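You operate a simulated robot arm through the tools that you are given. There is no shell and no other tool. Be economical: measure what you need, move in short steps, check, and stop when the job is done.

You run a simulated robot arm. Do the job below in one go: nothing can be reset, and whatever is moved stays where it is left.

TASK
File the punched stack marked TAX in the grey binder.
Fine: open the rings, both posts through the holes, rings shut again.
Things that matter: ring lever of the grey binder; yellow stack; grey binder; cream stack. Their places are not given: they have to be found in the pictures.

Only the result counts: the job must be done as asked and must still hold three seconds after the hand-in. Knocking over, shifting, dropping, spilling or breaking anything else fails it.

THE ROBOT
A 7-joint arm with a two-finger parallel gripper, fixed in place. Base frame: the origin is at the foot of the arm, x ahead of it, y to its left, z up; the work surface is at about z = 740. Units: mm, rad, N and s.
With the tool pointing down near the work surface it reaches from about 440 to 920 mm from the base axis. Its first joint turns from -2.007 to 2.007 rad. Payload 3.91 kg.
The TCP is the grasp point between the finger pads, 30 mm short of the fingertips. In the tool frame z runs along the fingers and y along their closing line. The gripper opens to 110 mm. The fingers are 20 mm wide and 10 mm thick; the gripper's body (48 by 112 mm) begins 55 mm behind the TCP.
Orientation is told as [roll, pitch, yaw] about the base's x, y, z axes, in that order, counted from this pose: with the fingers straight down and closing along the base's y, the tool's x points along the base's -x, its y along +y and its z along -z.

THE INTERFACE
- The arm moves only by the tool move_arm. Its argument "plan" is a list of rows, each an object (a shift or turn left out is 0, a gripper value left out holds the last) with "translation": the shift along the tool's x, y, z in mm, a list of three; "angular": the turn, a rotation vector about the tool's x, y, z in rad, a list of three; "jaw": the finger opening in mm, from 0 to 110. In form: [{"translation": [x, y, z], "angular": [ax, ay, az], "jaw": jaw}, ...]. A call has 1 to 20 rows; each row is the pose to reach, as a shift and turn from the pose commanded when the call began, along the tool's axes at that moment. Rows are played at 5 a second. More than 50 mm and 0.15 rad between two rows, or a gripper value outside its range, and nothing of the call is played. A pose out of reach is approached as far as the arm can. The call stops where the force on the tool passes 40 N (or 10 N more than at its start, if that is more) or the arm is blocked; 0.2 s more then pass. Each finger travels about 153 mm/s and halts on what it meets, pressing with about 36 N; the grip force reading is that of the motor and also rises with nothing between the fingers. The clock runs only during rows and for 0.2 s after the last one: add rows that repeat a pose to give the fingers time. The reply holds the time, the measured pose of the TCP, the force on the tool along the base axes, the opening and the grip force, in the units named above and with some noise.
- Cameras (640 x 400 px; columns grow to the right, rows downward): "scene" is fixed at [218.4, -651.4, 1503.1]; the picture's right is [0.92, -0.39, 0.00], its down [-0.22, -0.52, -0.82] and it looks along [0.32, 0.76, -0.57] (base axes); focal length 325 px, centre (320, 200). "wrist" rides on the gripper at [-36, 0, -57] in the tool frame; the picture's right is [0.00, -1.00, 0.00], its down [0.97, 0.00, -0.24] and it looks along [0.24, 0.00, 0.97] (tool axes); focal length 218 px, centre (320, 200).
- get_image(camera): a new picture of that camera. No time passes.
- raise_lower(by): slides the trunk up (or, below 0, down) by that many mm; the arm rides with it, the base frame stays. It gives what a move gives, with no picture.
- point_at(camera, pixels): for up to 12 pixels [column, row] of the newest picture of that camera ("zoom" is the newest enlarged one), the place [x, y, z] in the base frame of the surface seen there, good to about 3 mm. No time passes.
- enlarge(camera, box): a new picture of the part [left, top, right, bottom] of that camera's present view, enlarged. No time passes.
- sign_off(): hands the job in; it is judged then, once.

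Keep the steps short. Do not move on a guess: measure, check each grasp and each placing, and mend mistakes. In all there are 80 turns and 46 pictures (those below and enlarged ones count). Leave the gripper open and the arm clear of the work at the hand-in unless told otherwise, and finish with a single line.

The tools are called after "Request:" as a command line: name --argument value ..., lists and objects as JSON in quotes. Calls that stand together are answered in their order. move_arm: Moves the arm, as the interface text tells. Its arguments: {"type":"object","properties":{"plan":{"type":"array","items":{"type":"object","properties":{"translation":{"type":"array","items":{"type":"number"}},"angular":{"type":"array","items":{"type":"number"}},"jaw":{"type":"number"}}}}},"required":["plan"]} The other tools are called the same way: raise_lower (by) slides the trunk up or down; get_image (camera) takes a picture; point_at (camera, pixels) gives the place of the surface under pixels of a picture; enlarge (camera, box) takes an enlarged picture of a part of a camera's view; sign_off () hands the job in.

At the start:

```text
clock: 0.0
tool_pos: [640.2, 182.5, 1100.0]
ee_rot: [-0.001, -0.001, -0.001]
force: [-0.4, -0.5, 0.9]
grip_width: 110.1
grip_force: 0.0
trunk travel left (down, up): [-725.0, 265.0]
```

scene: 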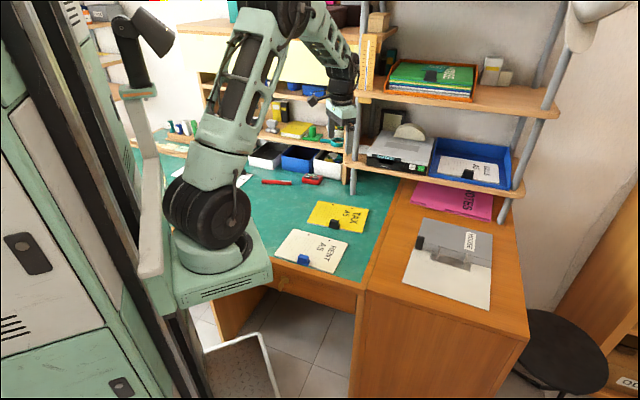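
wrist: 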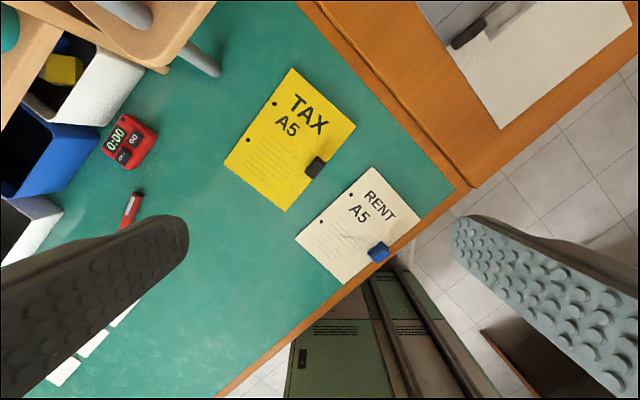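

I see the yellow TAX stack around (338,216) and the grey binder around (450,262) in the scene picture. I'll enlarge both.

Request:
enlarge --camera "scene" --box '[390, 200, 510, 320]'

Request:
enlarge --camera "wrist" --box '[200, 50, 440, 290]'

Request:
point_at --camera "wrist" --pixels '[[275, 103], [248, 140], [292, 69], [354, 125], [286, 210], [224, 164], [315, 167], [320, 159], [308, 176], [350, 195], [322, 223], [378, 252]]'

Request:
point_at --camera "scene" --pixels '[[424, 218], [492, 238], [488, 308], [403, 280], [419, 242], [450, 258], [470, 240], [450, 230], [432, 250], [470, 266], [440, 275], [480, 262]]'

```text
3.33 times, centred on (450, 260) of scene
```

zoom: 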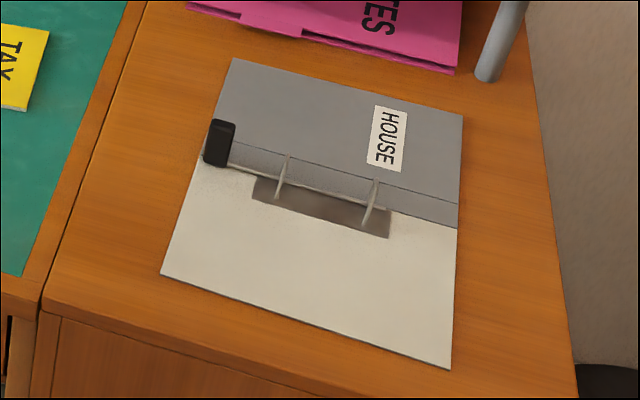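

```text
1.67 times, centred on (320, 170) of wrist
```

zoom: 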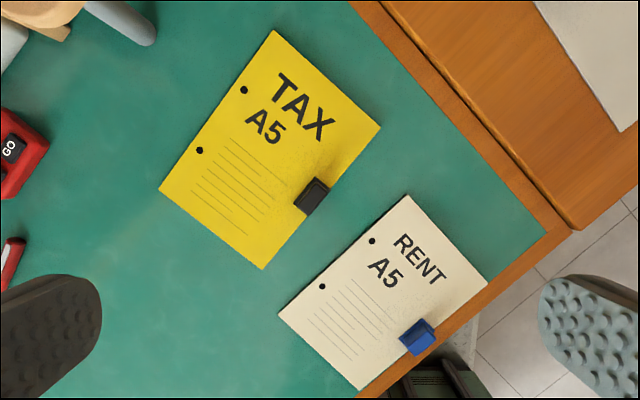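

```text
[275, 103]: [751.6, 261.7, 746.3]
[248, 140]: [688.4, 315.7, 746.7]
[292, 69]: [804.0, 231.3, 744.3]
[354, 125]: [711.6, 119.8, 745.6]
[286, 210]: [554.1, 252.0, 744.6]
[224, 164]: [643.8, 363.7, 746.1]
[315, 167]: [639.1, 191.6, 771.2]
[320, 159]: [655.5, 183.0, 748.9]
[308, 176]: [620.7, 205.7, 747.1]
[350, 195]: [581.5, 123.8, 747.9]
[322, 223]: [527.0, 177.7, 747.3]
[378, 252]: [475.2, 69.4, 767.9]
```

```text
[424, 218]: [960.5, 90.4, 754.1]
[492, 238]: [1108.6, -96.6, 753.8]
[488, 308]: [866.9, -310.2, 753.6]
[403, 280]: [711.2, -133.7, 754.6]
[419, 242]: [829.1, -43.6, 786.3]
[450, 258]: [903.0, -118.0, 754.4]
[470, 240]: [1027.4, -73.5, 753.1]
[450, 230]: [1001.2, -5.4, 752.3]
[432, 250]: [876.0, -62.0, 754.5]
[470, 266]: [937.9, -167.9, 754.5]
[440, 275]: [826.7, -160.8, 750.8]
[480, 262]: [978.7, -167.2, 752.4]
```

The stack is A5 with holes about 83 mm apart and the clip on the opposite edge. Next I'll look more closely at the rings and lever.

Request:
enlarge --camera "scene" --box '[410, 230, 470, 275]'

Request:
point_at --camera "zoom" --pixels '[[80, 100], [150, 150], [300, 120]]'

Request:
move_arm --plan '[{"translation": [0, -45, 0]}, {"translation": [-15, -90, 0]}, {"translation": [-30, -135, 0]}, {"translation": [-45, -180, 0]}, {"translation": [-60, -220, 0]}, {"translation": [-80, -250, 0]}, {"translation": [-100, -270, 20]}]'

Request:
get_image --camera "wrist"

```text
8.89 times, centred on (440, 252) of scene
```

zoom: 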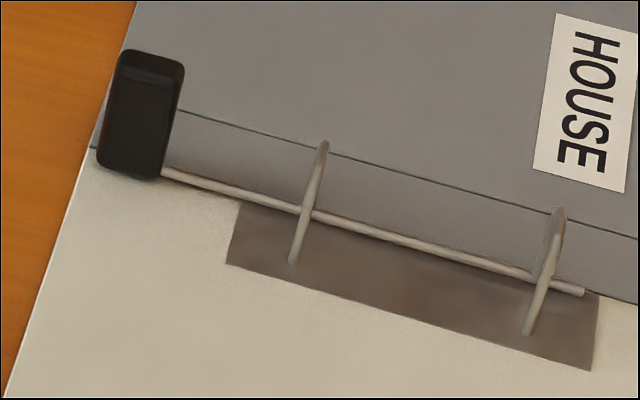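

```text
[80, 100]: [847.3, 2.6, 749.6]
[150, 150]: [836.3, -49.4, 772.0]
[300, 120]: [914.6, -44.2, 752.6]
```

```text
clock: 1.6
tool_pos: [739.7, -86.5, 1079.8]
ee_rot: [0.002, 0.001, 0.0]
force: [0.2, -0.1, 0.4]
grip_width: 109.7
grip_force: 0.1
trunk travel left (down, up): [-725.0, 265.0]
```

```text
40 pictures are left
```

wrist: 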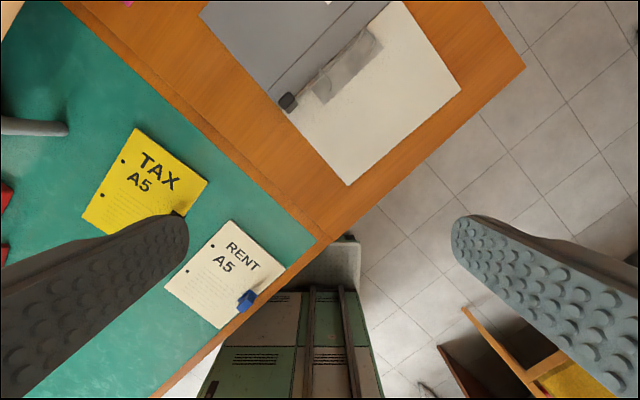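

The wrist camera now shows the lever near (288,102) and the rings. I'll enlarge and measure them.

Request:
enlarge --camera "wrist" --box '[260, 10, 404, 120]'

```text
3.64 times, centred on (332, 65) of wrist
```

zoom: 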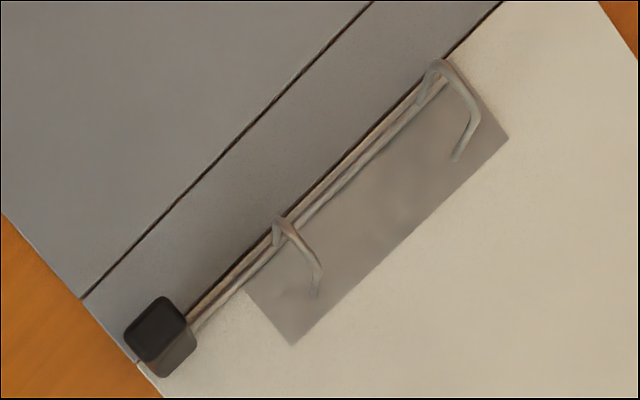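

Request:
point_at --camera "zoom" --pixels '[[158, 325], [175, 355], [135, 335], [172, 303], [277, 240], [280, 220], [317, 293], [420, 100], [437, 65], [457, 158], [293, 344], [508, 138]]'

Request:
point_at --camera "wrist" --pixels '[[348, 185], [460, 93], [283, 92], [400, 0], [123, 160], [103, 194], [134, 128], [208, 180], [82, 216]]'

```text
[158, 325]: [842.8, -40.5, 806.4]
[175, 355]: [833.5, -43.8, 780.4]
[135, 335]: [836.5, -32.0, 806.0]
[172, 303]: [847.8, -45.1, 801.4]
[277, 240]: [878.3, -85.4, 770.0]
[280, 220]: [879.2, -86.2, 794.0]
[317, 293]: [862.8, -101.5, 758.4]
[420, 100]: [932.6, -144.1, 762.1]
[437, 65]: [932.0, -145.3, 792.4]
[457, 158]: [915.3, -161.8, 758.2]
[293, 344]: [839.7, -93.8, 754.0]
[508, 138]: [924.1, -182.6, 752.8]
```

```text
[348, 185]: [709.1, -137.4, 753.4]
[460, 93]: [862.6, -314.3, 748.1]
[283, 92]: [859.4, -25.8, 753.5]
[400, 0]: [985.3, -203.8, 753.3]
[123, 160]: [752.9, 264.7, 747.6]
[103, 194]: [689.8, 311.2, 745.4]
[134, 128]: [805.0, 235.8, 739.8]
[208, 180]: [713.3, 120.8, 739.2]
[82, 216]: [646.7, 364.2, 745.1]
```

The lever is a black block whose top is near (842,-40,806). The rings arch from the rod over to the plate and look closed. I'll go lower for a closer view.

Request:
move_arm --plan '[{"translation": [-25, 10, 40]}, {"translation": [-45, 20, 80]}, {"translation": [-60, 26, 120]}]'

Request:
get_image --camera "wrist"

Request:
enlarge --camera "wrist" --box '[250, 10, 480, 153]'

```text
clock: 2.4
tool_pos: [799.5, -61.7, 961.7]
ee_rot: [-0.002, 0.0, 0.0]
force: [-0.9, -1.4, 0.7]
grip_width: 110.2
grip_force: 0.0
trunk travel left (down, up): [-725.0, 265.0]
```

```text
38 pictures are left
```

wrist: 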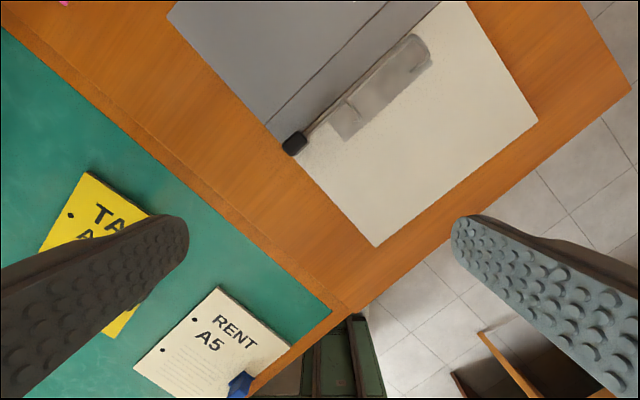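

```text
2.78 times, centred on (365, 82) of wrist
```

zoom: 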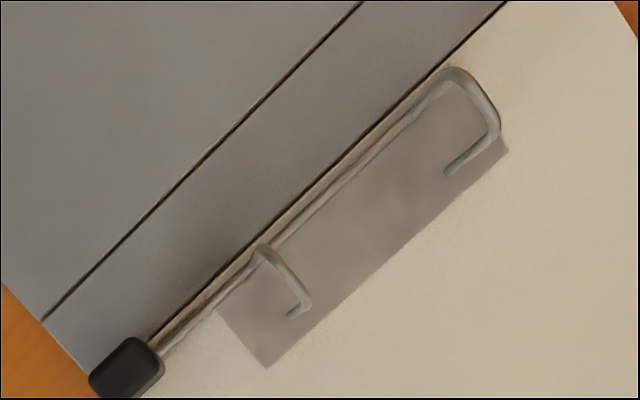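

I'll measure the rod height and the lever geometry before gripping.

Request:
point_at --camera "zoom" --pixels '[[190, 325], [215, 300], [350, 178], [410, 118], [120, 365], [92, 378], [130, 340], [160, 360], [293, 314], [450, 172], [262, 250], [450, 75]]'

```text
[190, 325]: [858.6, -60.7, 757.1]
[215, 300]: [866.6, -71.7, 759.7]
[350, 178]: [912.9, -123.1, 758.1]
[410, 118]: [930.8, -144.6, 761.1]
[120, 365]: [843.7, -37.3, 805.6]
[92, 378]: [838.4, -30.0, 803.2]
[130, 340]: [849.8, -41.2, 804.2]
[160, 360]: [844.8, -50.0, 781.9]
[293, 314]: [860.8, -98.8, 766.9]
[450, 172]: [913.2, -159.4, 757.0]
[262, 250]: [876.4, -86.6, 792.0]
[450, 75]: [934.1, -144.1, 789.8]
```

The rod axis is at z≈757 along (0.66,-0.75), and the lever stands upright on it. I'll yaw 0.72 rad so the fingers close along the rod, and hover over the lever at z=880.

Request:
move_arm --plan '[{"translation": [-8, 4, 16], "angular": [0, 0, -0.145], "jaw": 60}, {"translation": [-16, 8, 32], "angular": [0, 0, -0.29]}, {"translation": [-25, 12, 48], "angular": [0, 0, -0.435]}, {"translation": [-33, 16, 64], "angular": [0, 0, -0.58]}, {"translation": [-42, 20.5, 80], "angular": [0, 0, -0.723]}, {"translation": [-42, 20.5, 80], "angular": [0, 0, -0.723]}]'

Request:
get_image --camera "wrist"

```text
clock: 3.8
tool_pos: [843.4, -39.8, 880.9]
ee_rot: [0.002, -0.001, 0.724]
force: [0.0, -0.1, 0.0]
grip_width: 60.1
grip_force: 0.1
trunk travel left (down, up): [-725.0, 265.0]
```

```text
36 pictures are left
```

wrist: 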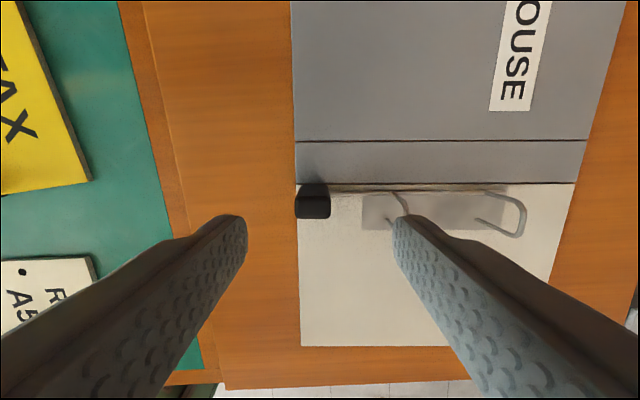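

Request:
point_at --camera "wrist" --pixels '[[313, 186], [313, 191], [313, 196], [300, 191], [326, 191], [313, 207], [313, 216], [313, 182], [346, 189], [390, 222], [481, 222], [522, 205]]'

Request:
enlarge --camera "wrist" --box '[280, 160, 540, 250]'

```text
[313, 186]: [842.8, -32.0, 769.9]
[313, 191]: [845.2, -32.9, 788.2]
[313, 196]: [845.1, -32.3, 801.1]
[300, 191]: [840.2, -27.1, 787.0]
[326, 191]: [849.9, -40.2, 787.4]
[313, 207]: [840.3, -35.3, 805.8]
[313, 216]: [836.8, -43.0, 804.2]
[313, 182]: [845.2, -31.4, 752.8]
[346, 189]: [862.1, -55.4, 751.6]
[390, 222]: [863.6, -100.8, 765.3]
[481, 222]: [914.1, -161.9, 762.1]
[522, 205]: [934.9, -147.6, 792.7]
```

```text
2.46 times, centred on (410, 205) of wrist
```

zoom: 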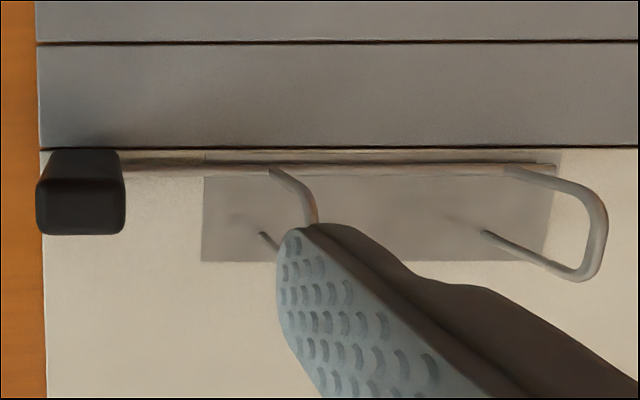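

The lever top centre is at about (840.5,-37,806), so I'll shift +4 mm in tool y and descend to z=812 to grip its top.

Request:
move_arm --plan '[{"translation": [0, 4, 35], "jaw": 40}, {"translation": [0, 4, 68], "jaw": 40}, {"translation": [0, 4, 68], "jaw": 40}]'

Request:
get_image --camera "wrist"

```text
clock: 4.6
tool_pos: [840.1, -38.0, 812.0]
ee_rot: [0.002, 0.0, 0.722]
force: [0.1, 0.5, 0.7]
grip_width: 40.0
grip_force: 0.0
trunk travel left (down, up): [-725.0, 265.0]
```

```text
34 pictures are left
```

wrist: 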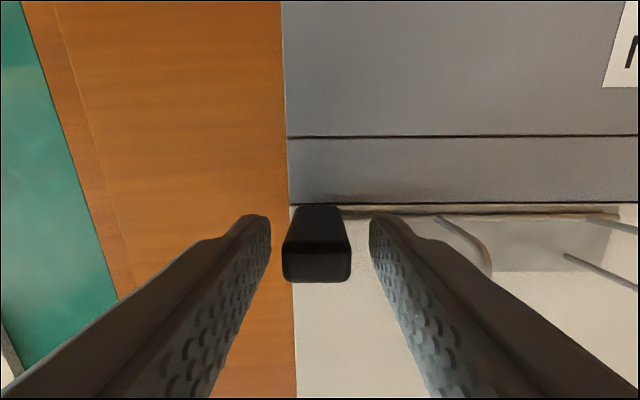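

The lever is centred between the fingers. I'll close on it and try a small swing toward the cover (tool -x), watching the force.

Request:
move_arm --plan '[{"jaw": 26}, {"jaw": 16}, {"jaw": 14}, {"jaw": 14}, {"translation": [-8.2, 0, 0.6], "angular": [0, 0.1, 0]}, {"translation": [-16.2, 0, 2.5], "angular": [0, 0.2, 0]}]'

Request:
get_image --camera "wrist"

```text
clock: 6.0
tool_pos: [852.7, -27.0, 811.3]
ee_rot: [-0.001, 0.202, 0.723]
force: [-1.1, -1.2, 4.1]
grip_width: 23.3
grip_force: 35.8
trunk travel left (down, up): [-725.0, 265.0]
```

```text
33 pictures are left
```

wrist: 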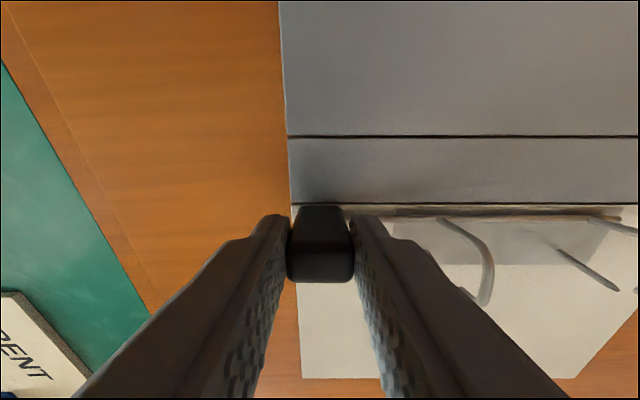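

The lever follows with almost no force and the arches move off the posts. I'll carry on along the arc.

Request:
move_arm --plan '[{"translation": [-8.2, 0, 0.6], "angular": [0, 0.15, 0]}, {"translation": [-16.2, 0, 2.5], "angular": [0, 0.3, 0]}, {"translation": [-23.9, 0, 5.5], "angular": [0, 0.45, 0]}, {"translation": [-23.9, 0, 5.5], "angular": [0, 0.45, 0]}]'

Request:
get_image --camera "wrist"

Request:
enlarge --camera "scene" --box '[390, 210, 510, 285]'

```text
clock: 7.0
tool_pos: [806.9, -20.7, 826.7]
ee_rot: [0.002, 0.651, 0.725]
force: [-0.2, -0.5, -3.7]
grip_width: 23.5
grip_force: 36.2
out of reach, approached as far as the arm can: row 2, 3, 4
trunk travel left (down, up): [-725.0, 265.0]
```

```text
32 pictures are left
```

wrist: 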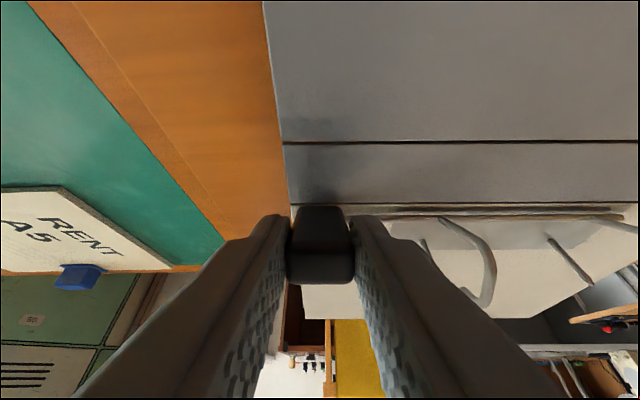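

```text
5.33 times, centred on (450, 248) of scene
```

zoom: 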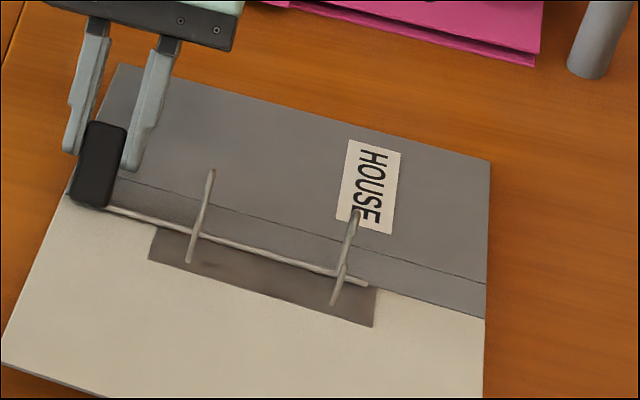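

The arm hit its reach limit and the TCP deviated; it may have dragged or lifted the binder. I'll measure where it is.

Request:
point_at --camera "zoom" --pixels '[[5, 355], [120, 70], [486, 165], [100, 130], [95, 190], [188, 258], [212, 172], [333, 302], [357, 215], [370, 285], [100, 380], [470, 330]]'

Request:
get_image --camera "scene"

```text
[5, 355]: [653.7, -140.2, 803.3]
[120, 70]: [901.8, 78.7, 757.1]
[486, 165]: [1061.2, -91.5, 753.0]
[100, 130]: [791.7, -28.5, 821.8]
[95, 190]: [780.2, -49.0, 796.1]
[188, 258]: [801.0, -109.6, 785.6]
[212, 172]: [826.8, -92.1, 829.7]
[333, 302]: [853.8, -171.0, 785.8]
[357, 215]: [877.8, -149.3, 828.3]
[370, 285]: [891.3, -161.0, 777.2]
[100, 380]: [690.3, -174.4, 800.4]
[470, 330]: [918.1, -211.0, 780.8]
```

```text
30 pictures are left
```

scene: 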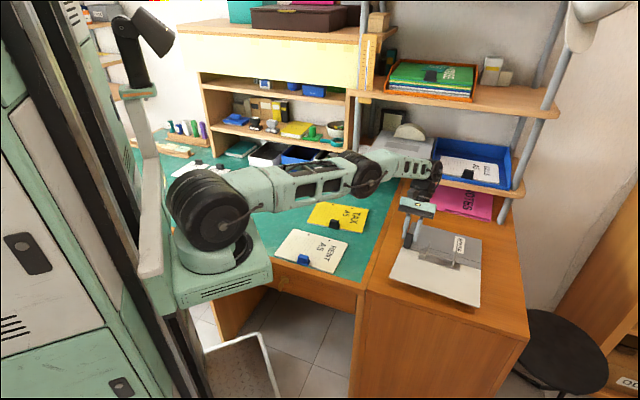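

The near side of the binder is lifted about 26 mm at the lever, and the binder has slid about 45 mm toward the base. I'll set it down gently by lowering the trunk, which keeps the tool's orientation.

Request:
raise_lower --by -22

Request:
enlarge --camera "scene" --box '[380, 210, 510, 310]'

Request:
point_at --camera "zoom" --pixels '[[100, 300], [470, 330], [200, 300], [300, 300], [300, 340]]'

```text
clock: 7.7
tool_pos: [808.6, -20.9, 803.3]
ee_rot: [0.002, 0.649, 0.724]
force: [0.0, 0.1, -3.3]
grip_width: 23.3
grip_force: 36.3
trunk travel left (down, up): [-703.0, 287.0]
```

```text
4.00 times, centred on (445, 260) of scene
```

zoom: 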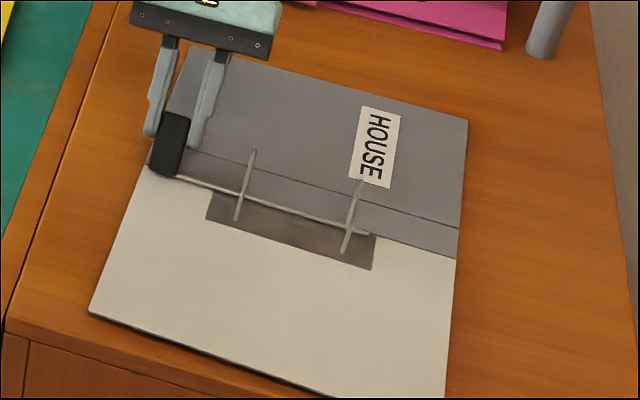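

```text
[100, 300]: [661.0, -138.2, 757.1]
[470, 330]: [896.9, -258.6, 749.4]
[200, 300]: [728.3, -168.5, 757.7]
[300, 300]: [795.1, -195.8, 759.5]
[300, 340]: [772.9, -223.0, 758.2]
```

Request:
raise_lower --by -2.5

Request:
move_arm --plan '[{"jaw": 28}, {"jaw": 40}, {"jaw": 44}]'

Request:
enlarge --camera "scene" --box '[380, 220, 510, 320]'

```text
clock: 8.2
tool_pos: [808.3, -21.1, 799.8]
ee_rot: [0.004, 0.648, 0.725]
force: [0.2, 0.7, -3.2]
grip_width: 23.4
grip_force: 35.7
trunk travel left (down, up): [-701.0, 289.0]
```

```text
clock: 9.0
tool_pos: [807.1, -21.8, 799.7]
ee_rot: [0.001, 0.649, 0.723]
force: [1.3, -0.2, 0.4]
grip_width: 44.1
grip_force: 0.0
trunk travel left (down, up): [-701.0, 289.0]
```

```text
4.00 times, centred on (445, 270) of scene
```

zoom: 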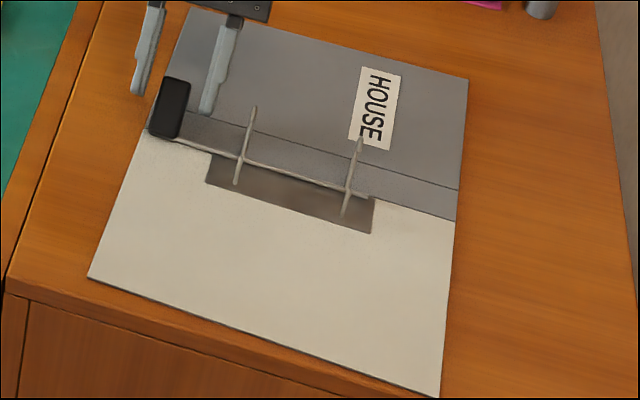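

The binder is flat on the desk and the lever stays tilted. I'll lift clear with the trunk, then set the tool upright and look.

Request:
raise_lower --by 100

Request:
move_arm --plan '[{"translation": [5, 0, 0], "angular": [0, -0.14, 0]}, {"translation": [10, 0, 0], "angular": [0, -0.28, 0]}, {"translation": [15, 0, -5], "angular": [0, -0.42, 0]}, {"translation": [20, 0, -10], "angular": [0, -0.56, 0]}, {"translation": [20, 0, -15], "angular": [0, -0.65, 0]}, {"translation": [20, 0, -15], "angular": [0, -0.65, 0]}]'

Request:
get_image --camera "wrist"

```text
clock: 10.3
tool_pos: [806.9, -20.3, 901.2]
ee_rot: [0.001, 0.649, 0.724]
force: [0.0, -0.5, 0.2]
grip_width: 43.9
grip_force: 0.0
trunk travel left (down, up): [-801.0, 189.0]
```

```text
clock: 11.7
tool_pos: [800.9, -25.6, 926.4]
ee_rot: [0.003, -0.001, 0.722]
force: [0.6, 0.7, 0.3]
grip_width: 43.9
grip_force: 0.0
trunk travel left (down, up): [-801.0, 189.0]
```

```text
27 pictures are left
```

wrist: 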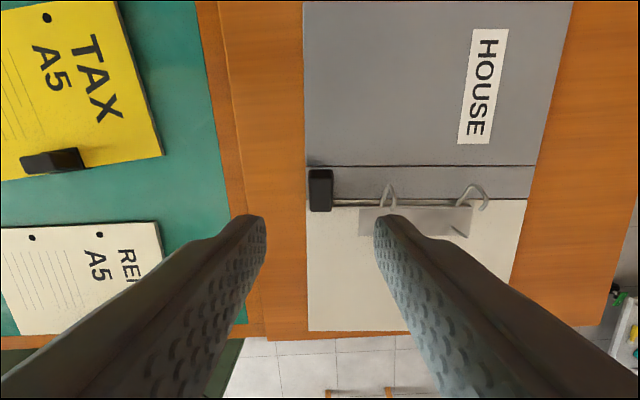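

The arches have swung to the cover side, so the rings are open. I'll enlarge and measure the posts, arches and lever.

Request:
enlarge --camera "wrist" --box '[295, 150, 535, 345]'

Request:
point_at --camera "wrist" --pixels '[[320, 173], [320, 190], [320, 208], [390, 186], [480, 188], [466, 236], [308, 330], [409, 331], [529, 200], [300, 338], [425, 333], [340, 300]]'

```text
2.05 times, centred on (415, 248) of wrist
```

zoom: 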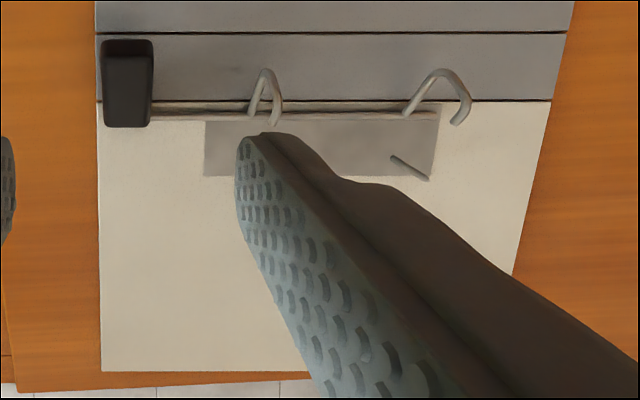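

```text
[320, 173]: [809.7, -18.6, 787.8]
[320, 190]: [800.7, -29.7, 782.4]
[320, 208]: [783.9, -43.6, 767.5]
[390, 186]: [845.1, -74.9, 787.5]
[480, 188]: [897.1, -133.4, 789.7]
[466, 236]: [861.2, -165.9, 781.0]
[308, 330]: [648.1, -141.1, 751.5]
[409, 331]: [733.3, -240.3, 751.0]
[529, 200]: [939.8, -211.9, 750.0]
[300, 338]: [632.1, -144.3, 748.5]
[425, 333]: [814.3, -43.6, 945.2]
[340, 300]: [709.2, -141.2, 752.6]
```

The rings are open. The binder was dragged about (-54,-5) mm and its corner is at the desk edge. I'll grip the lever gently at mid-height with the tool vertical and slide it back. First I descend around the lever.

Request:
move_arm --plan '[{"translation": [4, 0, 40]}, {"translation": [4, 0, 80]}, {"translation": [4, 0, 105]}, {"translation": [4, 0, 128]}, {"translation": [4, 0, 128]}]'

Request:
get_image --camera "wrist"

```text
clock: 12.9
tool_pos: [799.8, -27.6, 797.6]
ee_rot: [-0.001, 0.001, 0.721]
force: [0.5, -0.7, 0.0]
grip_width: 44.2
grip_force: 0.0
trunk travel left (down, up): [-801.0, 189.0]
```

```text
25 pictures are left
```

wrist: 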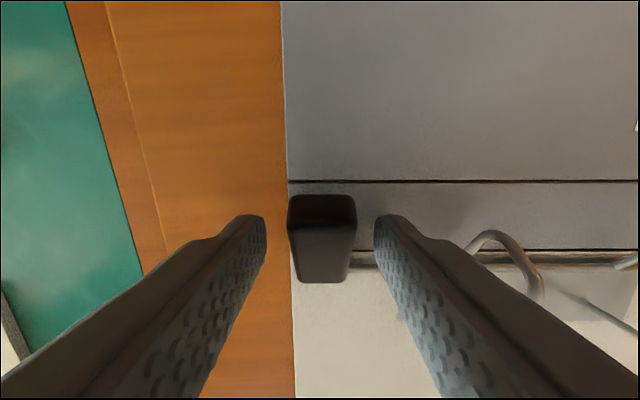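

Centred. I'll close on the lever and slide the binder back by about (+54,+5) mm.

Request:
move_arm --plan '[{"jaw": 28}, {"jaw": 18}, {"jaw": 18}, {"translation": [-5, -4, 0]}, {"translation": [-12, -9, 0]}, {"translation": [-20, -14.5, 0]}, {"translation": [-28, -20.5, 0]}, {"translation": [-36, -26, 0]}, {"translation": [-41, -30, 0]}, {"translation": [-43.8, -31.9, 0]}, {"translation": [-43.8, -31.9, 0]}]'

Request:
get_image --camera "wrist"

```text
clock: 15.3
tool_pos: [853.4, -23.9, 796.9]
ee_rot: [-0.002, 0.001, 0.723]
force: [-2.0, -0.7, 4.3]
grip_width: 23.6
grip_force: 35.8
trunk travel left (down, up): [-801.0, 189.0]
```

```text
24 pictures are left
```

wrist: 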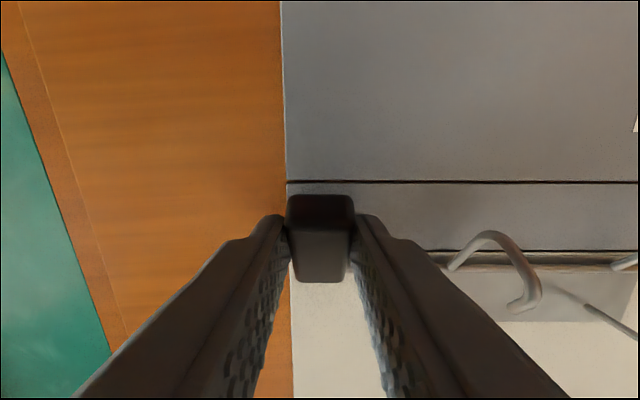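

The binder came along. I'll release it, lift straight up and check.

Request:
move_arm --plan '[{"jaw": 28}, {"jaw": 44}, {"jaw": 44}, {"translation": [0, 0, -45]}, {"translation": [0, 0, -90]}, {"translation": [10, 0, -130]}, {"translation": [30, 0, -150]}, {"translation": [30, 0, -150]}]'

Request:
get_image --camera "wrist"

Request:
enlarge --camera "scene" --box '[390, 210, 510, 310]'

```text
clock: 17.1
tool_pos: [831.5, -42.3, 947.9]
ee_rot: [0.001, 0.0, 0.723]
force: [0.0, -0.8, -0.7]
grip_width: 43.8
grip_force: 0.1
trunk travel left (down, up): [-801.0, 189.0]
```

```text
23 pictures are left
```

wrist: 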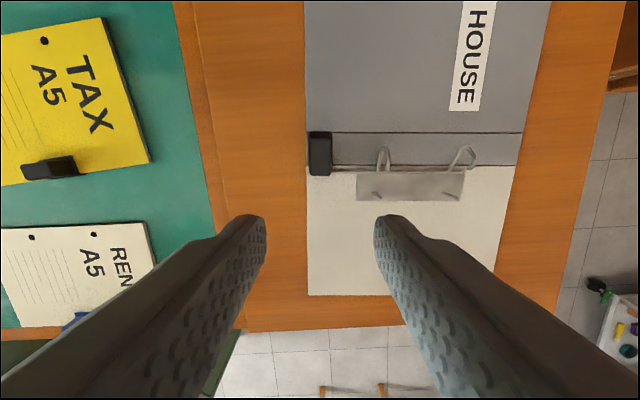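

```text
4.00 times, centred on (450, 260) of scene
```

zoom: 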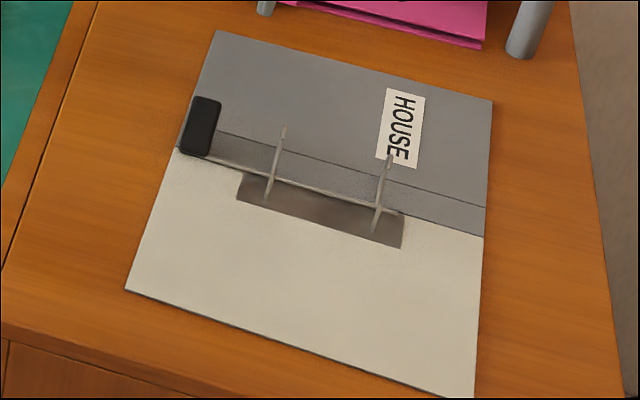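

The binder is back near its start pose with the rings open. I'll measure the posts precisely.

Request:
enlarge --camera "wrist" --box '[340, 130, 490, 224]'

```text
4.26 times, centred on (415, 177) of wrist
```

zoom: 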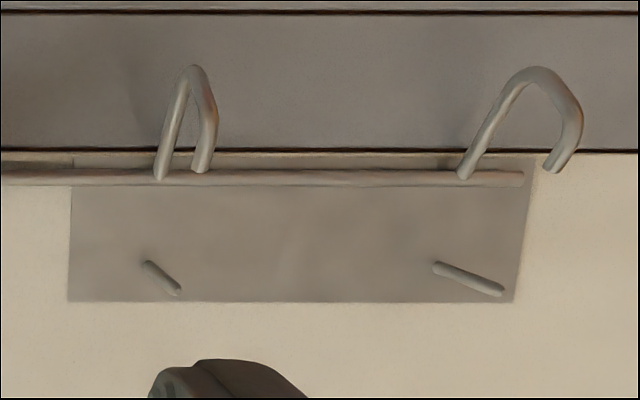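

Request:
point_at --camera "zoom" --pixels '[[148, 264], [165, 279], [176, 290], [438, 267], [470, 279], [500, 290], [201, 170], [552, 168], [192, 68], [535, 70], [300, 295], [300, 240]]'

Request:
point_at --camera "wrist" --pixels '[[308, 293], [308, 160], [320, 137], [320, 150], [320, 172], [500, 250], [305, 30]]'

```text
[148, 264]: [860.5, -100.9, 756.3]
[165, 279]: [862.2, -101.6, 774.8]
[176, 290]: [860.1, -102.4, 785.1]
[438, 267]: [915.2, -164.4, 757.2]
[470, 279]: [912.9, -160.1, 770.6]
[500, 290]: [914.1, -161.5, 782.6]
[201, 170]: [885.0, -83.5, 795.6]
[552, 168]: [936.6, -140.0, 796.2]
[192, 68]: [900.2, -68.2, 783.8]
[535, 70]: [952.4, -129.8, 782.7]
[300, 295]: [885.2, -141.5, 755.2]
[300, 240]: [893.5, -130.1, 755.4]
```

```text
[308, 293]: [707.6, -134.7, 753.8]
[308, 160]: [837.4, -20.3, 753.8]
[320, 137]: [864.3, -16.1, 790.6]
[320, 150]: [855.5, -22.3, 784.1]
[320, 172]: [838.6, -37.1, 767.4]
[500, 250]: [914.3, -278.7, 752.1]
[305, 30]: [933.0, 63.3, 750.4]
```

The posts are at P1≈(861,-101.6) and P2≈(914,-161.7) with tops at z≈785, and the binder is back at its original spot. Next I'll go over the TAX stack and yaw so the fingers close across the clip's narrow side.

Request:
move_arm --plan '[{"translation": [-6.1, 37.1, 0], "angular": [0, 0, 0.143], "jaw": 60}, {"translation": [-12.2, 74.3, 0], "angular": [0, 0, 0.286]}, {"translation": [-18.3, 111.4, 0], "angular": [0, 0, 0.429]}, {"translation": [-24.4, 148.6, 0], "angular": [0, 0, 0.572]}, {"translation": [-30.5, 185.7, 0], "angular": [0, 0, 0.715]}, {"translation": [-36.7, 222.9, 0], "angular": [0, 0, 0.858]}, {"translation": [-42.8, 260, 5], "angular": [0, 0, 1.001]}, {"translation": [-48.9, 297.2, 10], "angular": [0, 0, 1.144]}, {"translation": [-55, 334.3, 14], "angular": [0, 0, 1.287]}, {"translation": [-61.1, 371.5, 18], "angular": [0, 0, 1.43]}, {"translation": [-61.1, 371.5, 18], "angular": [0, 0, 1.43]}]'

Request:
get_image --camera "wrist"

```text
clock: 19.5
tool_pos: [629.7, 277.5, 926.8]
ee_rot: [0.0, 0.003, -0.709]
force: [0.4, 1.1, -0.8]
grip_width: 60.0
grip_force: 0.1
trunk travel left (down, up): [-801.0, 189.0]
```

```text
20 pictures are left
```

wrist: 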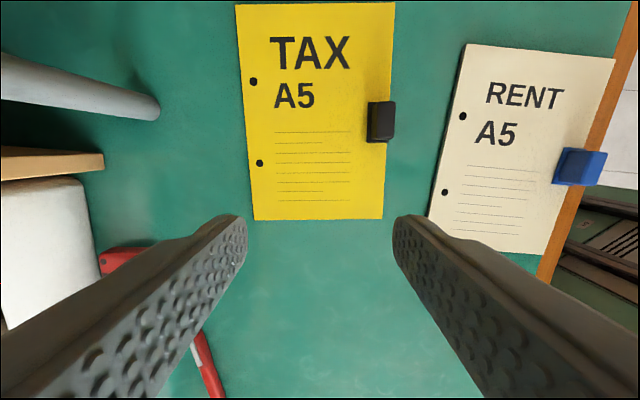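

Request:
enlarge --camera "wrist" --box '[235, 60, 411, 170]'

```text
3.64 times, centred on (323, 115) of wrist
```

zoom: 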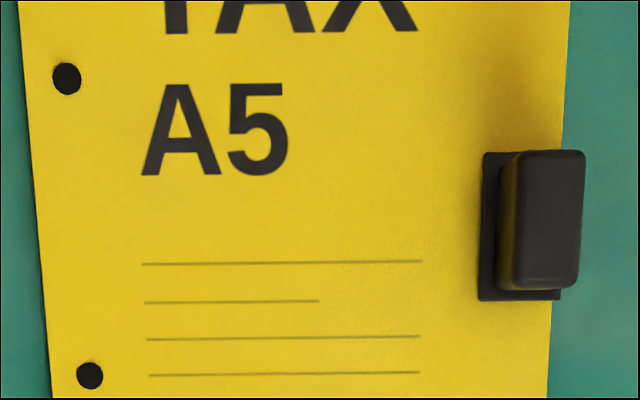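

Request:
point_at --camera "zoom" --pixels '[[67, 78], [89, 376], [549, 160], [549, 215], [545, 275], [520, 215], [580, 215], [484, 225], [500, 225], [520, 155], [510, 285], [500, 294]]'

Request:
point_at --camera "wrist" --pixels '[[253, 81], [260, 163], [236, 5], [394, 3], [383, 218], [255, 219], [384, 150], [388, 80], [243, 110]]'

```text
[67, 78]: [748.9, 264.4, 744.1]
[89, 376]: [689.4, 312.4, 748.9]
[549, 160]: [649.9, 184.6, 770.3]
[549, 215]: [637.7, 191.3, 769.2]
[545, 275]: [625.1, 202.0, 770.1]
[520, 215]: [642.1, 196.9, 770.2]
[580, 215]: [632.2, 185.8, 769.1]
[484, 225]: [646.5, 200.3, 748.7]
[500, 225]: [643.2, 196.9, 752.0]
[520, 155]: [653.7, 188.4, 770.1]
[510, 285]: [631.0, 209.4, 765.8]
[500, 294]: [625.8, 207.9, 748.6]
```

```text
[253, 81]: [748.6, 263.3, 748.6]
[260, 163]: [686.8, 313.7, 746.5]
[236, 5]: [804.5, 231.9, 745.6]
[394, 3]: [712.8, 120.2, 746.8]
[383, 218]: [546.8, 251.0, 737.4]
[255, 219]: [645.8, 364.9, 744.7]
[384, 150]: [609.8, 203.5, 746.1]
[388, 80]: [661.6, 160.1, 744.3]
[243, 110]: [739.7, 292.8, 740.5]
```

Computed in the tool frame, the hole midpoint is (-58, 65.5) with 80.1 mm spacing. The clip block is centred at (-59.7,-61.1), about 16 mm thick, with its top at z=770. I'll go over the clip and descend to z≈800 to check first.

Request:
move_arm --plan '[{"translation": [-25, -25, 20], "jaw": 44}, {"translation": [-50, -50, 50]}, {"translation": [-59.7, -61.1, 85]}, {"translation": [-59.7, -61.1, 120]}, {"translation": [-59.7, -61.1, 120]}]'

Request:
get_image --camera "wrist"

```text
clock: 20.7
tool_pos: [636.4, 190.8, 808.2]
ee_rot: [0.0, 0.001, -0.707]
force: [0.0, 0.7, -0.7]
grip_width: 44.0
grip_force: 0.1
trunk travel left (down, up): [-801.0, 189.0]
```

```text
18 pictures are left
```

wrist: 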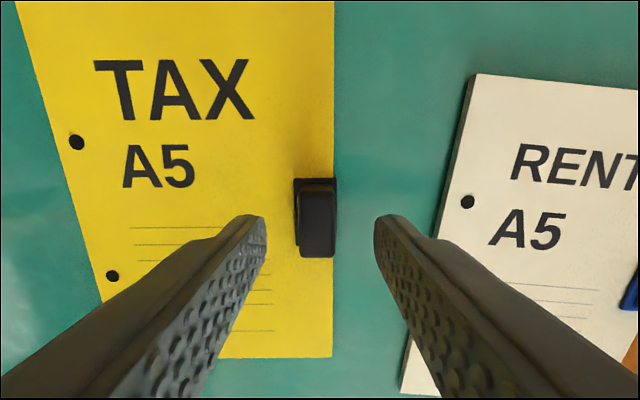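

Centred on the clip and clear of RENT. I'll descend to z≈784 and close.

Request:
move_arm --plan '[{"translation": [0, 0, 12]}, {"translation": [0, 0, 23]}, {"translation": [0, 0, 23]}, {"translation": [0, 0, 23], "jaw": 30}, {"translation": [0, 0, 23], "jaw": 18}, {"translation": [0, 0, 23], "jaw": 10}, {"translation": [0, 0, 23], "jaw": 10}]'

```text
clock: 22.3
tool_pos: [636.7, 190.9, 786.1]
ee_rot: [0.001, 0.001, -0.706]
force: [0.3, 0.8, 0.1]
grip_width: 17.2
grip_force: 36.2
trunk travel left (down, up): [-801.0, 189.0]
```

Gripped at 17.2 mm. I'll lift slowly by 70 mm and look.

Request:
move_arm --plan '[{"translation": [0, 0, -5]}, {"translation": [0, 0, -15]}, {"translation": [0, 0, -30]}, {"translation": [0, 0, -50]}, {"translation": [0, 0, -80]}, {"translation": [0, 0, -110]}, {"translation": [0, 0, -110]}]'

Request:
get_image --camera "wrist"

```text
clock: 23.9
tool_pos: [636.5, 190.7, 896.4]
ee_rot: [-0.001, 0.002, -0.707]
force: [0.1, -0.5, -1.8]
grip_width: 17.5
grip_force: 35.9
trunk travel left (down, up): [-801.0, 189.0]
```

```text
17 pictures are left
```

wrist: 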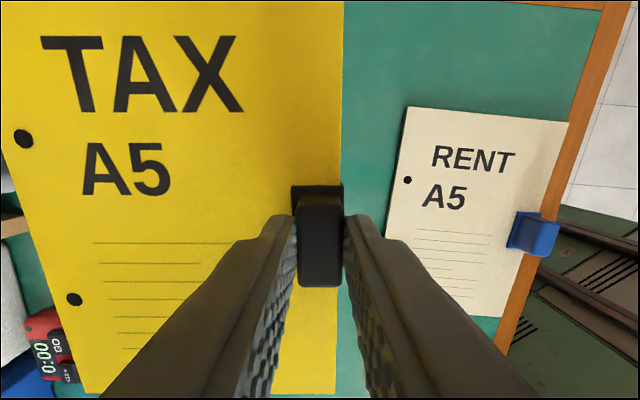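

The stack is lifted level. I'll enlarge to measure the hole positions in the tool frame.

Request:
enlarge --camera "wrist" --box '[0, 100, 352, 320]'

Request:
point_at --camera "wrist" --pixels '[[23, 139], [74, 299], [40, 139], [90, 299], [12, 130], [62, 290], [200, 150], [200, 210], [310, 150], [330, 100], [240, 30], [60, 30]]'

```text
1.82 times, centred on (176, 210) of wrist
```

zoom: 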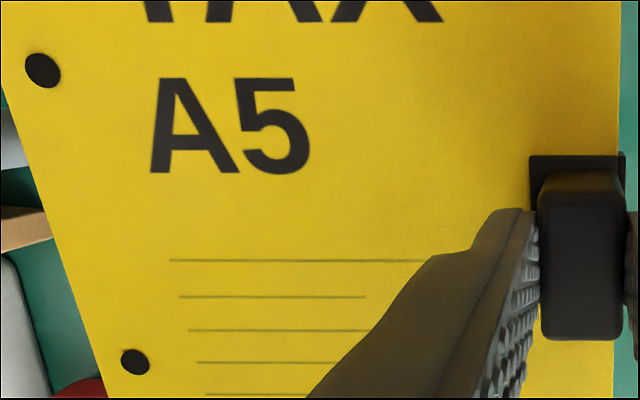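

```text
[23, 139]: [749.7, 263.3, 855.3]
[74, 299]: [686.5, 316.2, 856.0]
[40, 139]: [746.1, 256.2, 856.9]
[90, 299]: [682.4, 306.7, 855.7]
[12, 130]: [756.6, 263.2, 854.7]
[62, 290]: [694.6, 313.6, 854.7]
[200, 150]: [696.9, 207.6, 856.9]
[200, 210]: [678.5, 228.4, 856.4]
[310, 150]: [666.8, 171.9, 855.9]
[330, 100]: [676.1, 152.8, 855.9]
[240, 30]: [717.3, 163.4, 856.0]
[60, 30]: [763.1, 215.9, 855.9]
```

The held stack is level with its top 40 mm below the TCP, and the holes are at tool (-39.1,127.4) and (40.9,127.3). The target TCP is about (792,-216) with yaw -0.851. I'll check the shelf obstacles on the way first.

Request:
get_image --camera "scene"

Request:
point_at --camera "scene" --pixels '[[353, 185], [360, 168], [400, 178], [450, 185], [515, 195], [503, 210], [420, 190], [480, 205]]'

```text
15 pictures are left
```

scene: 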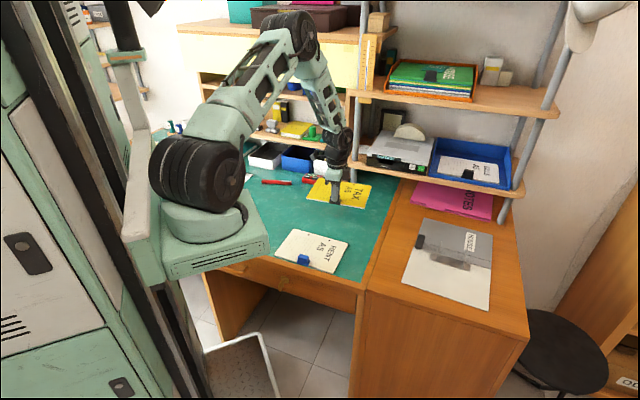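

```text
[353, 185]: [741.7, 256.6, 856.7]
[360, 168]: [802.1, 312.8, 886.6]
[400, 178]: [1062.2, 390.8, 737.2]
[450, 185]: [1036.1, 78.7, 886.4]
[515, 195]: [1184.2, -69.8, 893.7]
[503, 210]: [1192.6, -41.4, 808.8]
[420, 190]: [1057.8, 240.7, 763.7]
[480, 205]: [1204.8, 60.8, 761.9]
```

A straight path moves away from the shelf, whose edge is at x+y≈1115. I'll carry the stack to hover over the binder at TCP z≈866.

Request:
move_arm --plan '[{"translation": [-38.2, -20.8, 0], "angular": [0, 0, 0.014]}, {"translation": [-76.5, -41.6, 0], "angular": [0, 0, 0.029]}, {"translation": [-114.7, -62.4, 0], "angular": [0, 0, 0.043]}, {"translation": [-153, -83.2, 0], "angular": [0, 0, 0.058]}, {"translation": [-191.2, -104, 0], "angular": [0, 0, 0.072]}, {"translation": [-229.4, -124.9, 0], "angular": [0, 0, 0.086]}, {"translation": [-267.7, -145.7, 0], "angular": [0, 0, 0.1]}, {"translation": [-305.9, -166.5, 5], "angular": [0, 0, 0.115]}, {"translation": [-344.2, -187.3, 15], "angular": [0, 0, 0.13]}, {"translation": [-370, -200, 25], "angular": [0, 0, 0.14]}, {"translation": [-382.4, -208.1, 30], "angular": [0, 0, 0.144]}, {"translation": [-382.4, -208.1, 30], "angular": [0, 0, 0.144]}]'

Request:
get_image --camera "wrist"

```text
clock: 26.5
tool_pos: [791.7, -216.5, 866.9]
ee_rot: [0.001, 0.002, -0.851]
force: [-1.1, 0.1, -1.6]
grip_width: 17.5
grip_force: 36.1
trunk travel left (down, up): [-801.0, 189.0]
```

```text
14 pictures are left
```

wrist: 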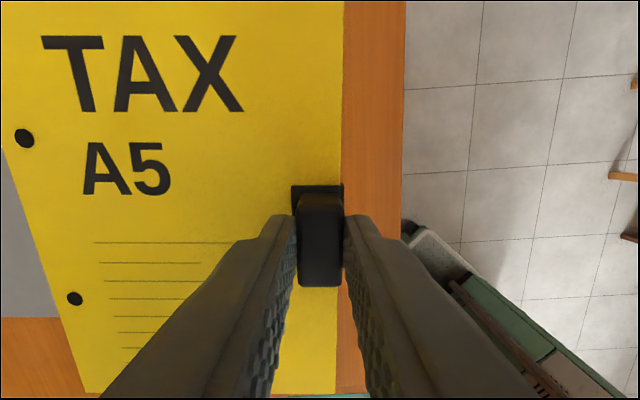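

The stack is hovering. I'll check the alignment from the scene camera.

Request:
enlarge --camera "scene" --box '[390, 190, 510, 310]'

Request:
point_at --camera "wrist" --pixels '[[24, 138], [74, 299], [200, 150], [310, 100]]'

```text
3.33 times, centred on (450, 250) of scene
```

zoom: 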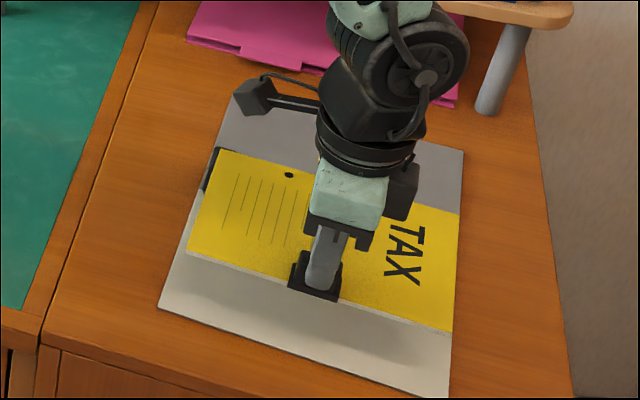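

```text
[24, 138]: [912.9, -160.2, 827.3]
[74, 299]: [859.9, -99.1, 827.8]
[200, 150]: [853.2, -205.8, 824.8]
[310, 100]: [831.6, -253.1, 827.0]
```

The holes at (913,-160) and (860,-99) agree with the posts to within noise. I'll descend slowly to TCP z≈821, so the posts should be about 10 mm into the holes.

Request:
move_arm --plan '[{"translation": [0, 0, 15]}, {"translation": [0, 0, 28]}, {"translation": [0, 0, 33]}, {"translation": [0, 0, 36]}, {"translation": [0, 0, 39]}, {"translation": [0, 0, 42]}, {"translation": [0, 0, 45]}, {"translation": [0, 0, 45]}]'

Request:
enlarge --camera "wrist" --box '[0, 80, 352, 320]'

```text
clock: 28.3
tool_pos: [792.1, -216.0, 820.2]
ee_rot: [0.0, 0.001, -0.85]
force: [0.6, 0.8, -1.5]
grip_width: 17.1
grip_force: 35.7
trunk travel left (down, up): [-801.0, 189.0]
```

```text
1.67 times, centred on (176, 200) of wrist
```

zoom: 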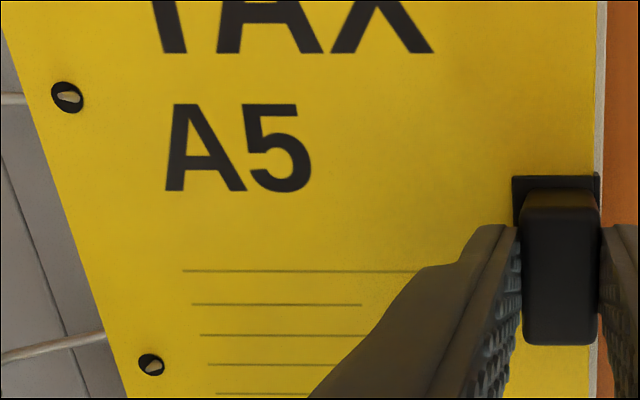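

Both posts show inside the holes and force is low. I'll continue down to seat the stack.

Request:
move_arm --plan '[{"translation": [0, 0, 3]}, {"translation": [0, 0, 6]}, {"translation": [0, 0, 9]}, {"translation": [0, 0, 12]}, {"translation": [0, 0, 15]}, {"translation": [0, 0, 17]}, {"translation": [0, 0, 17]}]'

Request:
enlarge --camera "wrist" --box '[0, 80, 352, 320]'

Request:
point_at --camera "zoom" --pixels '[[300, 220], [120, 100], [250, 30], [560, 100]]'

```text
clock: 29.9
tool_pos: [791.8, -215.3, 802.9]
ee_rot: [-0.001, 0.004, -0.852]
force: [0.5, -0.2, -1.8]
grip_width: 17.1
grip_force: 36.2
trunk travel left (down, up): [-801.0, 189.0]
```

```text
1.67 times, centred on (176, 200) of wrist
```

zoom: 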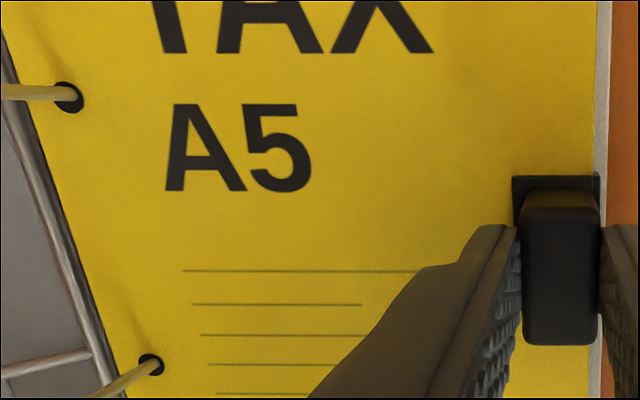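

```text
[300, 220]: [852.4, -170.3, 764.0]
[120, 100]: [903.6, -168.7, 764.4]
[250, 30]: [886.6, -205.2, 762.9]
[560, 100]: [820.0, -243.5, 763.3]
```

The posts protrude through both holes and the stack top is at 763. I'll go 2–4 mm further until contact, then release.

Request:
move_arm --plan '[{"translation": [0, 0, 1]}, {"translation": [0, 0, 2]}, {"translation": [0, 0, 2]}]'

```text
clock: 30.7
tool_pos: [792.3, -217.0, 800.5]
ee_rot: [0.001, 0.002, -0.852]
force: [0.1, 0.4, -1.2]
grip_width: 17.2
grip_force: 35.9
trunk travel left (down, up): [-801.0, 189.0]
```

Request:
move_arm --plan '[{"translation": [0, 0, 0.7]}, {"translation": [0, 0, 1.4]}, {"translation": [0, 0, 1.4]}]'

```text
clock: 31.5
tool_pos: [791.7, -215.5, 800.5]
ee_rot: [0.001, 0.001, -0.85]
force: [0.4, 0.3, -0.7]
grip_width: 17.5
grip_force: 35.8
trunk travel left (down, up): [-801.0, 189.0]
```

The stack is nearly supported, with the load down from -1.8 to about -0.7 N. I'll release and rise.

Request:
move_arm --plan '[{"jaw": 22}, {"jaw": 34}, {"jaw": 44}, {"jaw": 44}, {"translation": [0, 0, -20]}, {"translation": [0, 0, -60]}, {"translation": [0, 0, -105]}, {"translation": [0, 0, -150]}, {"translation": [0, 0, -150]}]'

Request:
get_image --camera "wrist"

```text
clock: 33.5
tool_pos: [792.6, -215.1, 951.9]
ee_rot: [-0.001, 0.002, -0.85]
force: [-0.3, 0.3, -0.4]
grip_width: 44.0
grip_force: 0.2
trunk travel left (down, up): [-801.0, 189.0]
```

```text
10 pictures are left
```

wrist: 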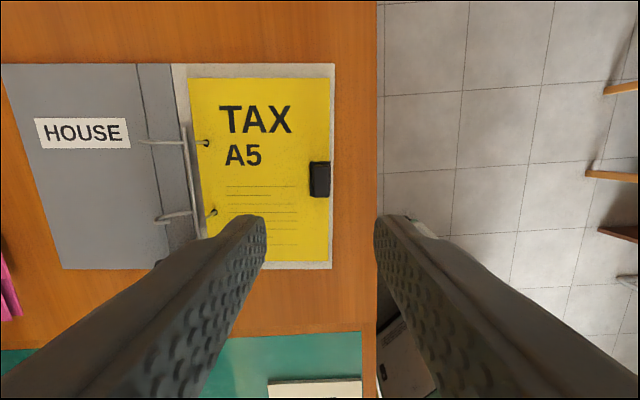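

The stack is filed on the posts. Now to close the rings: I'll return above the lever with yaw 0.723 and check.

Request:
move_arm --plan '[{"translation": [9.4, 15.5, 0], "angular": [0, 0, -0.143]}, {"translation": [18.8, 31, 0], "angular": [0, 0, -0.286]}, {"translation": [28.2, 46.4, 0], "angular": [0, 0, -0.429]}, {"translation": [37.6, 61.9, 0], "angular": [0, 0, -0.572]}, {"translation": [47, 77.4, 0], "angular": [0, 0, -0.715]}, {"translation": [56.3, 92.9, 0], "angular": [0, 0, -0.858]}, {"translation": [65.7, 108.4, 0], "angular": [0, 0, -1.001]}, {"translation": [75.1, 123.9, 0], "angular": [0, 0, -1.144]}, {"translation": [84.5, 139.3, 0], "angular": [0, 0, -1.287]}, {"translation": [93.9, 154.8, 20], "angular": [0, 0, -1.43]}, {"translation": [103.3, 170.3, 50], "angular": [0, 0, -1.574]}, {"translation": [103.3, 170.3, 82], "angular": [0, 0, -1.574]}, {"translation": [103.3, 170.3, 82], "angular": [0, 0, -1.574]}]'

Request:
get_image --camera "wrist"

```text
clock: 36.3
tool_pos: [850.4, -26.2, 869.5]
ee_rot: [0.002, 0.001, 0.725]
force: [0.2, 0.6, 0.2]
grip_width: 43.8
grip_force: 0.1
trunk travel left (down, up): [-801.0, 189.0]
```

```text
9 pictures are left
```

wrist: 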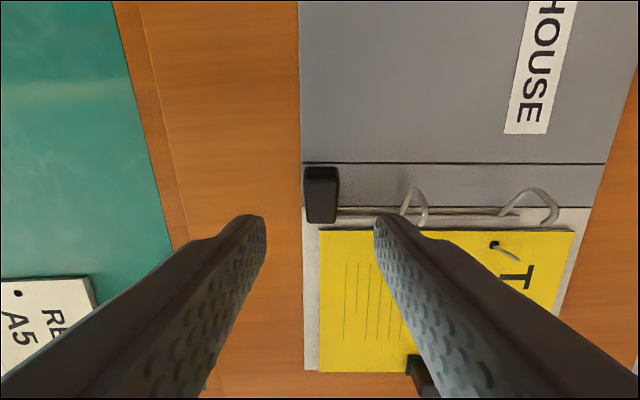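

Centred on the lever. I'll descend around it and close.

Request:
move_arm --plan '[{"translation": [-2, 0, 40]}, {"translation": [-2, 0, 73]}, {"translation": [-2, 0, 73]}, {"translation": [-2, 0, 73], "jaw": 28}, {"translation": [-2, 0, 73], "jaw": 18}, {"translation": [-2, 0, 73], "jaw": 18}]'

```text
clock: 37.7
tool_pos: [853.3, -22.7, 794.6]
ee_rot: [0.001, 0.0, 0.723]
force: [1.5, 0.3, -0.7]
grip_width: 23.7
grip_force: 36.3
trunk travel left (down, up): [-801.0, 189.0]
```

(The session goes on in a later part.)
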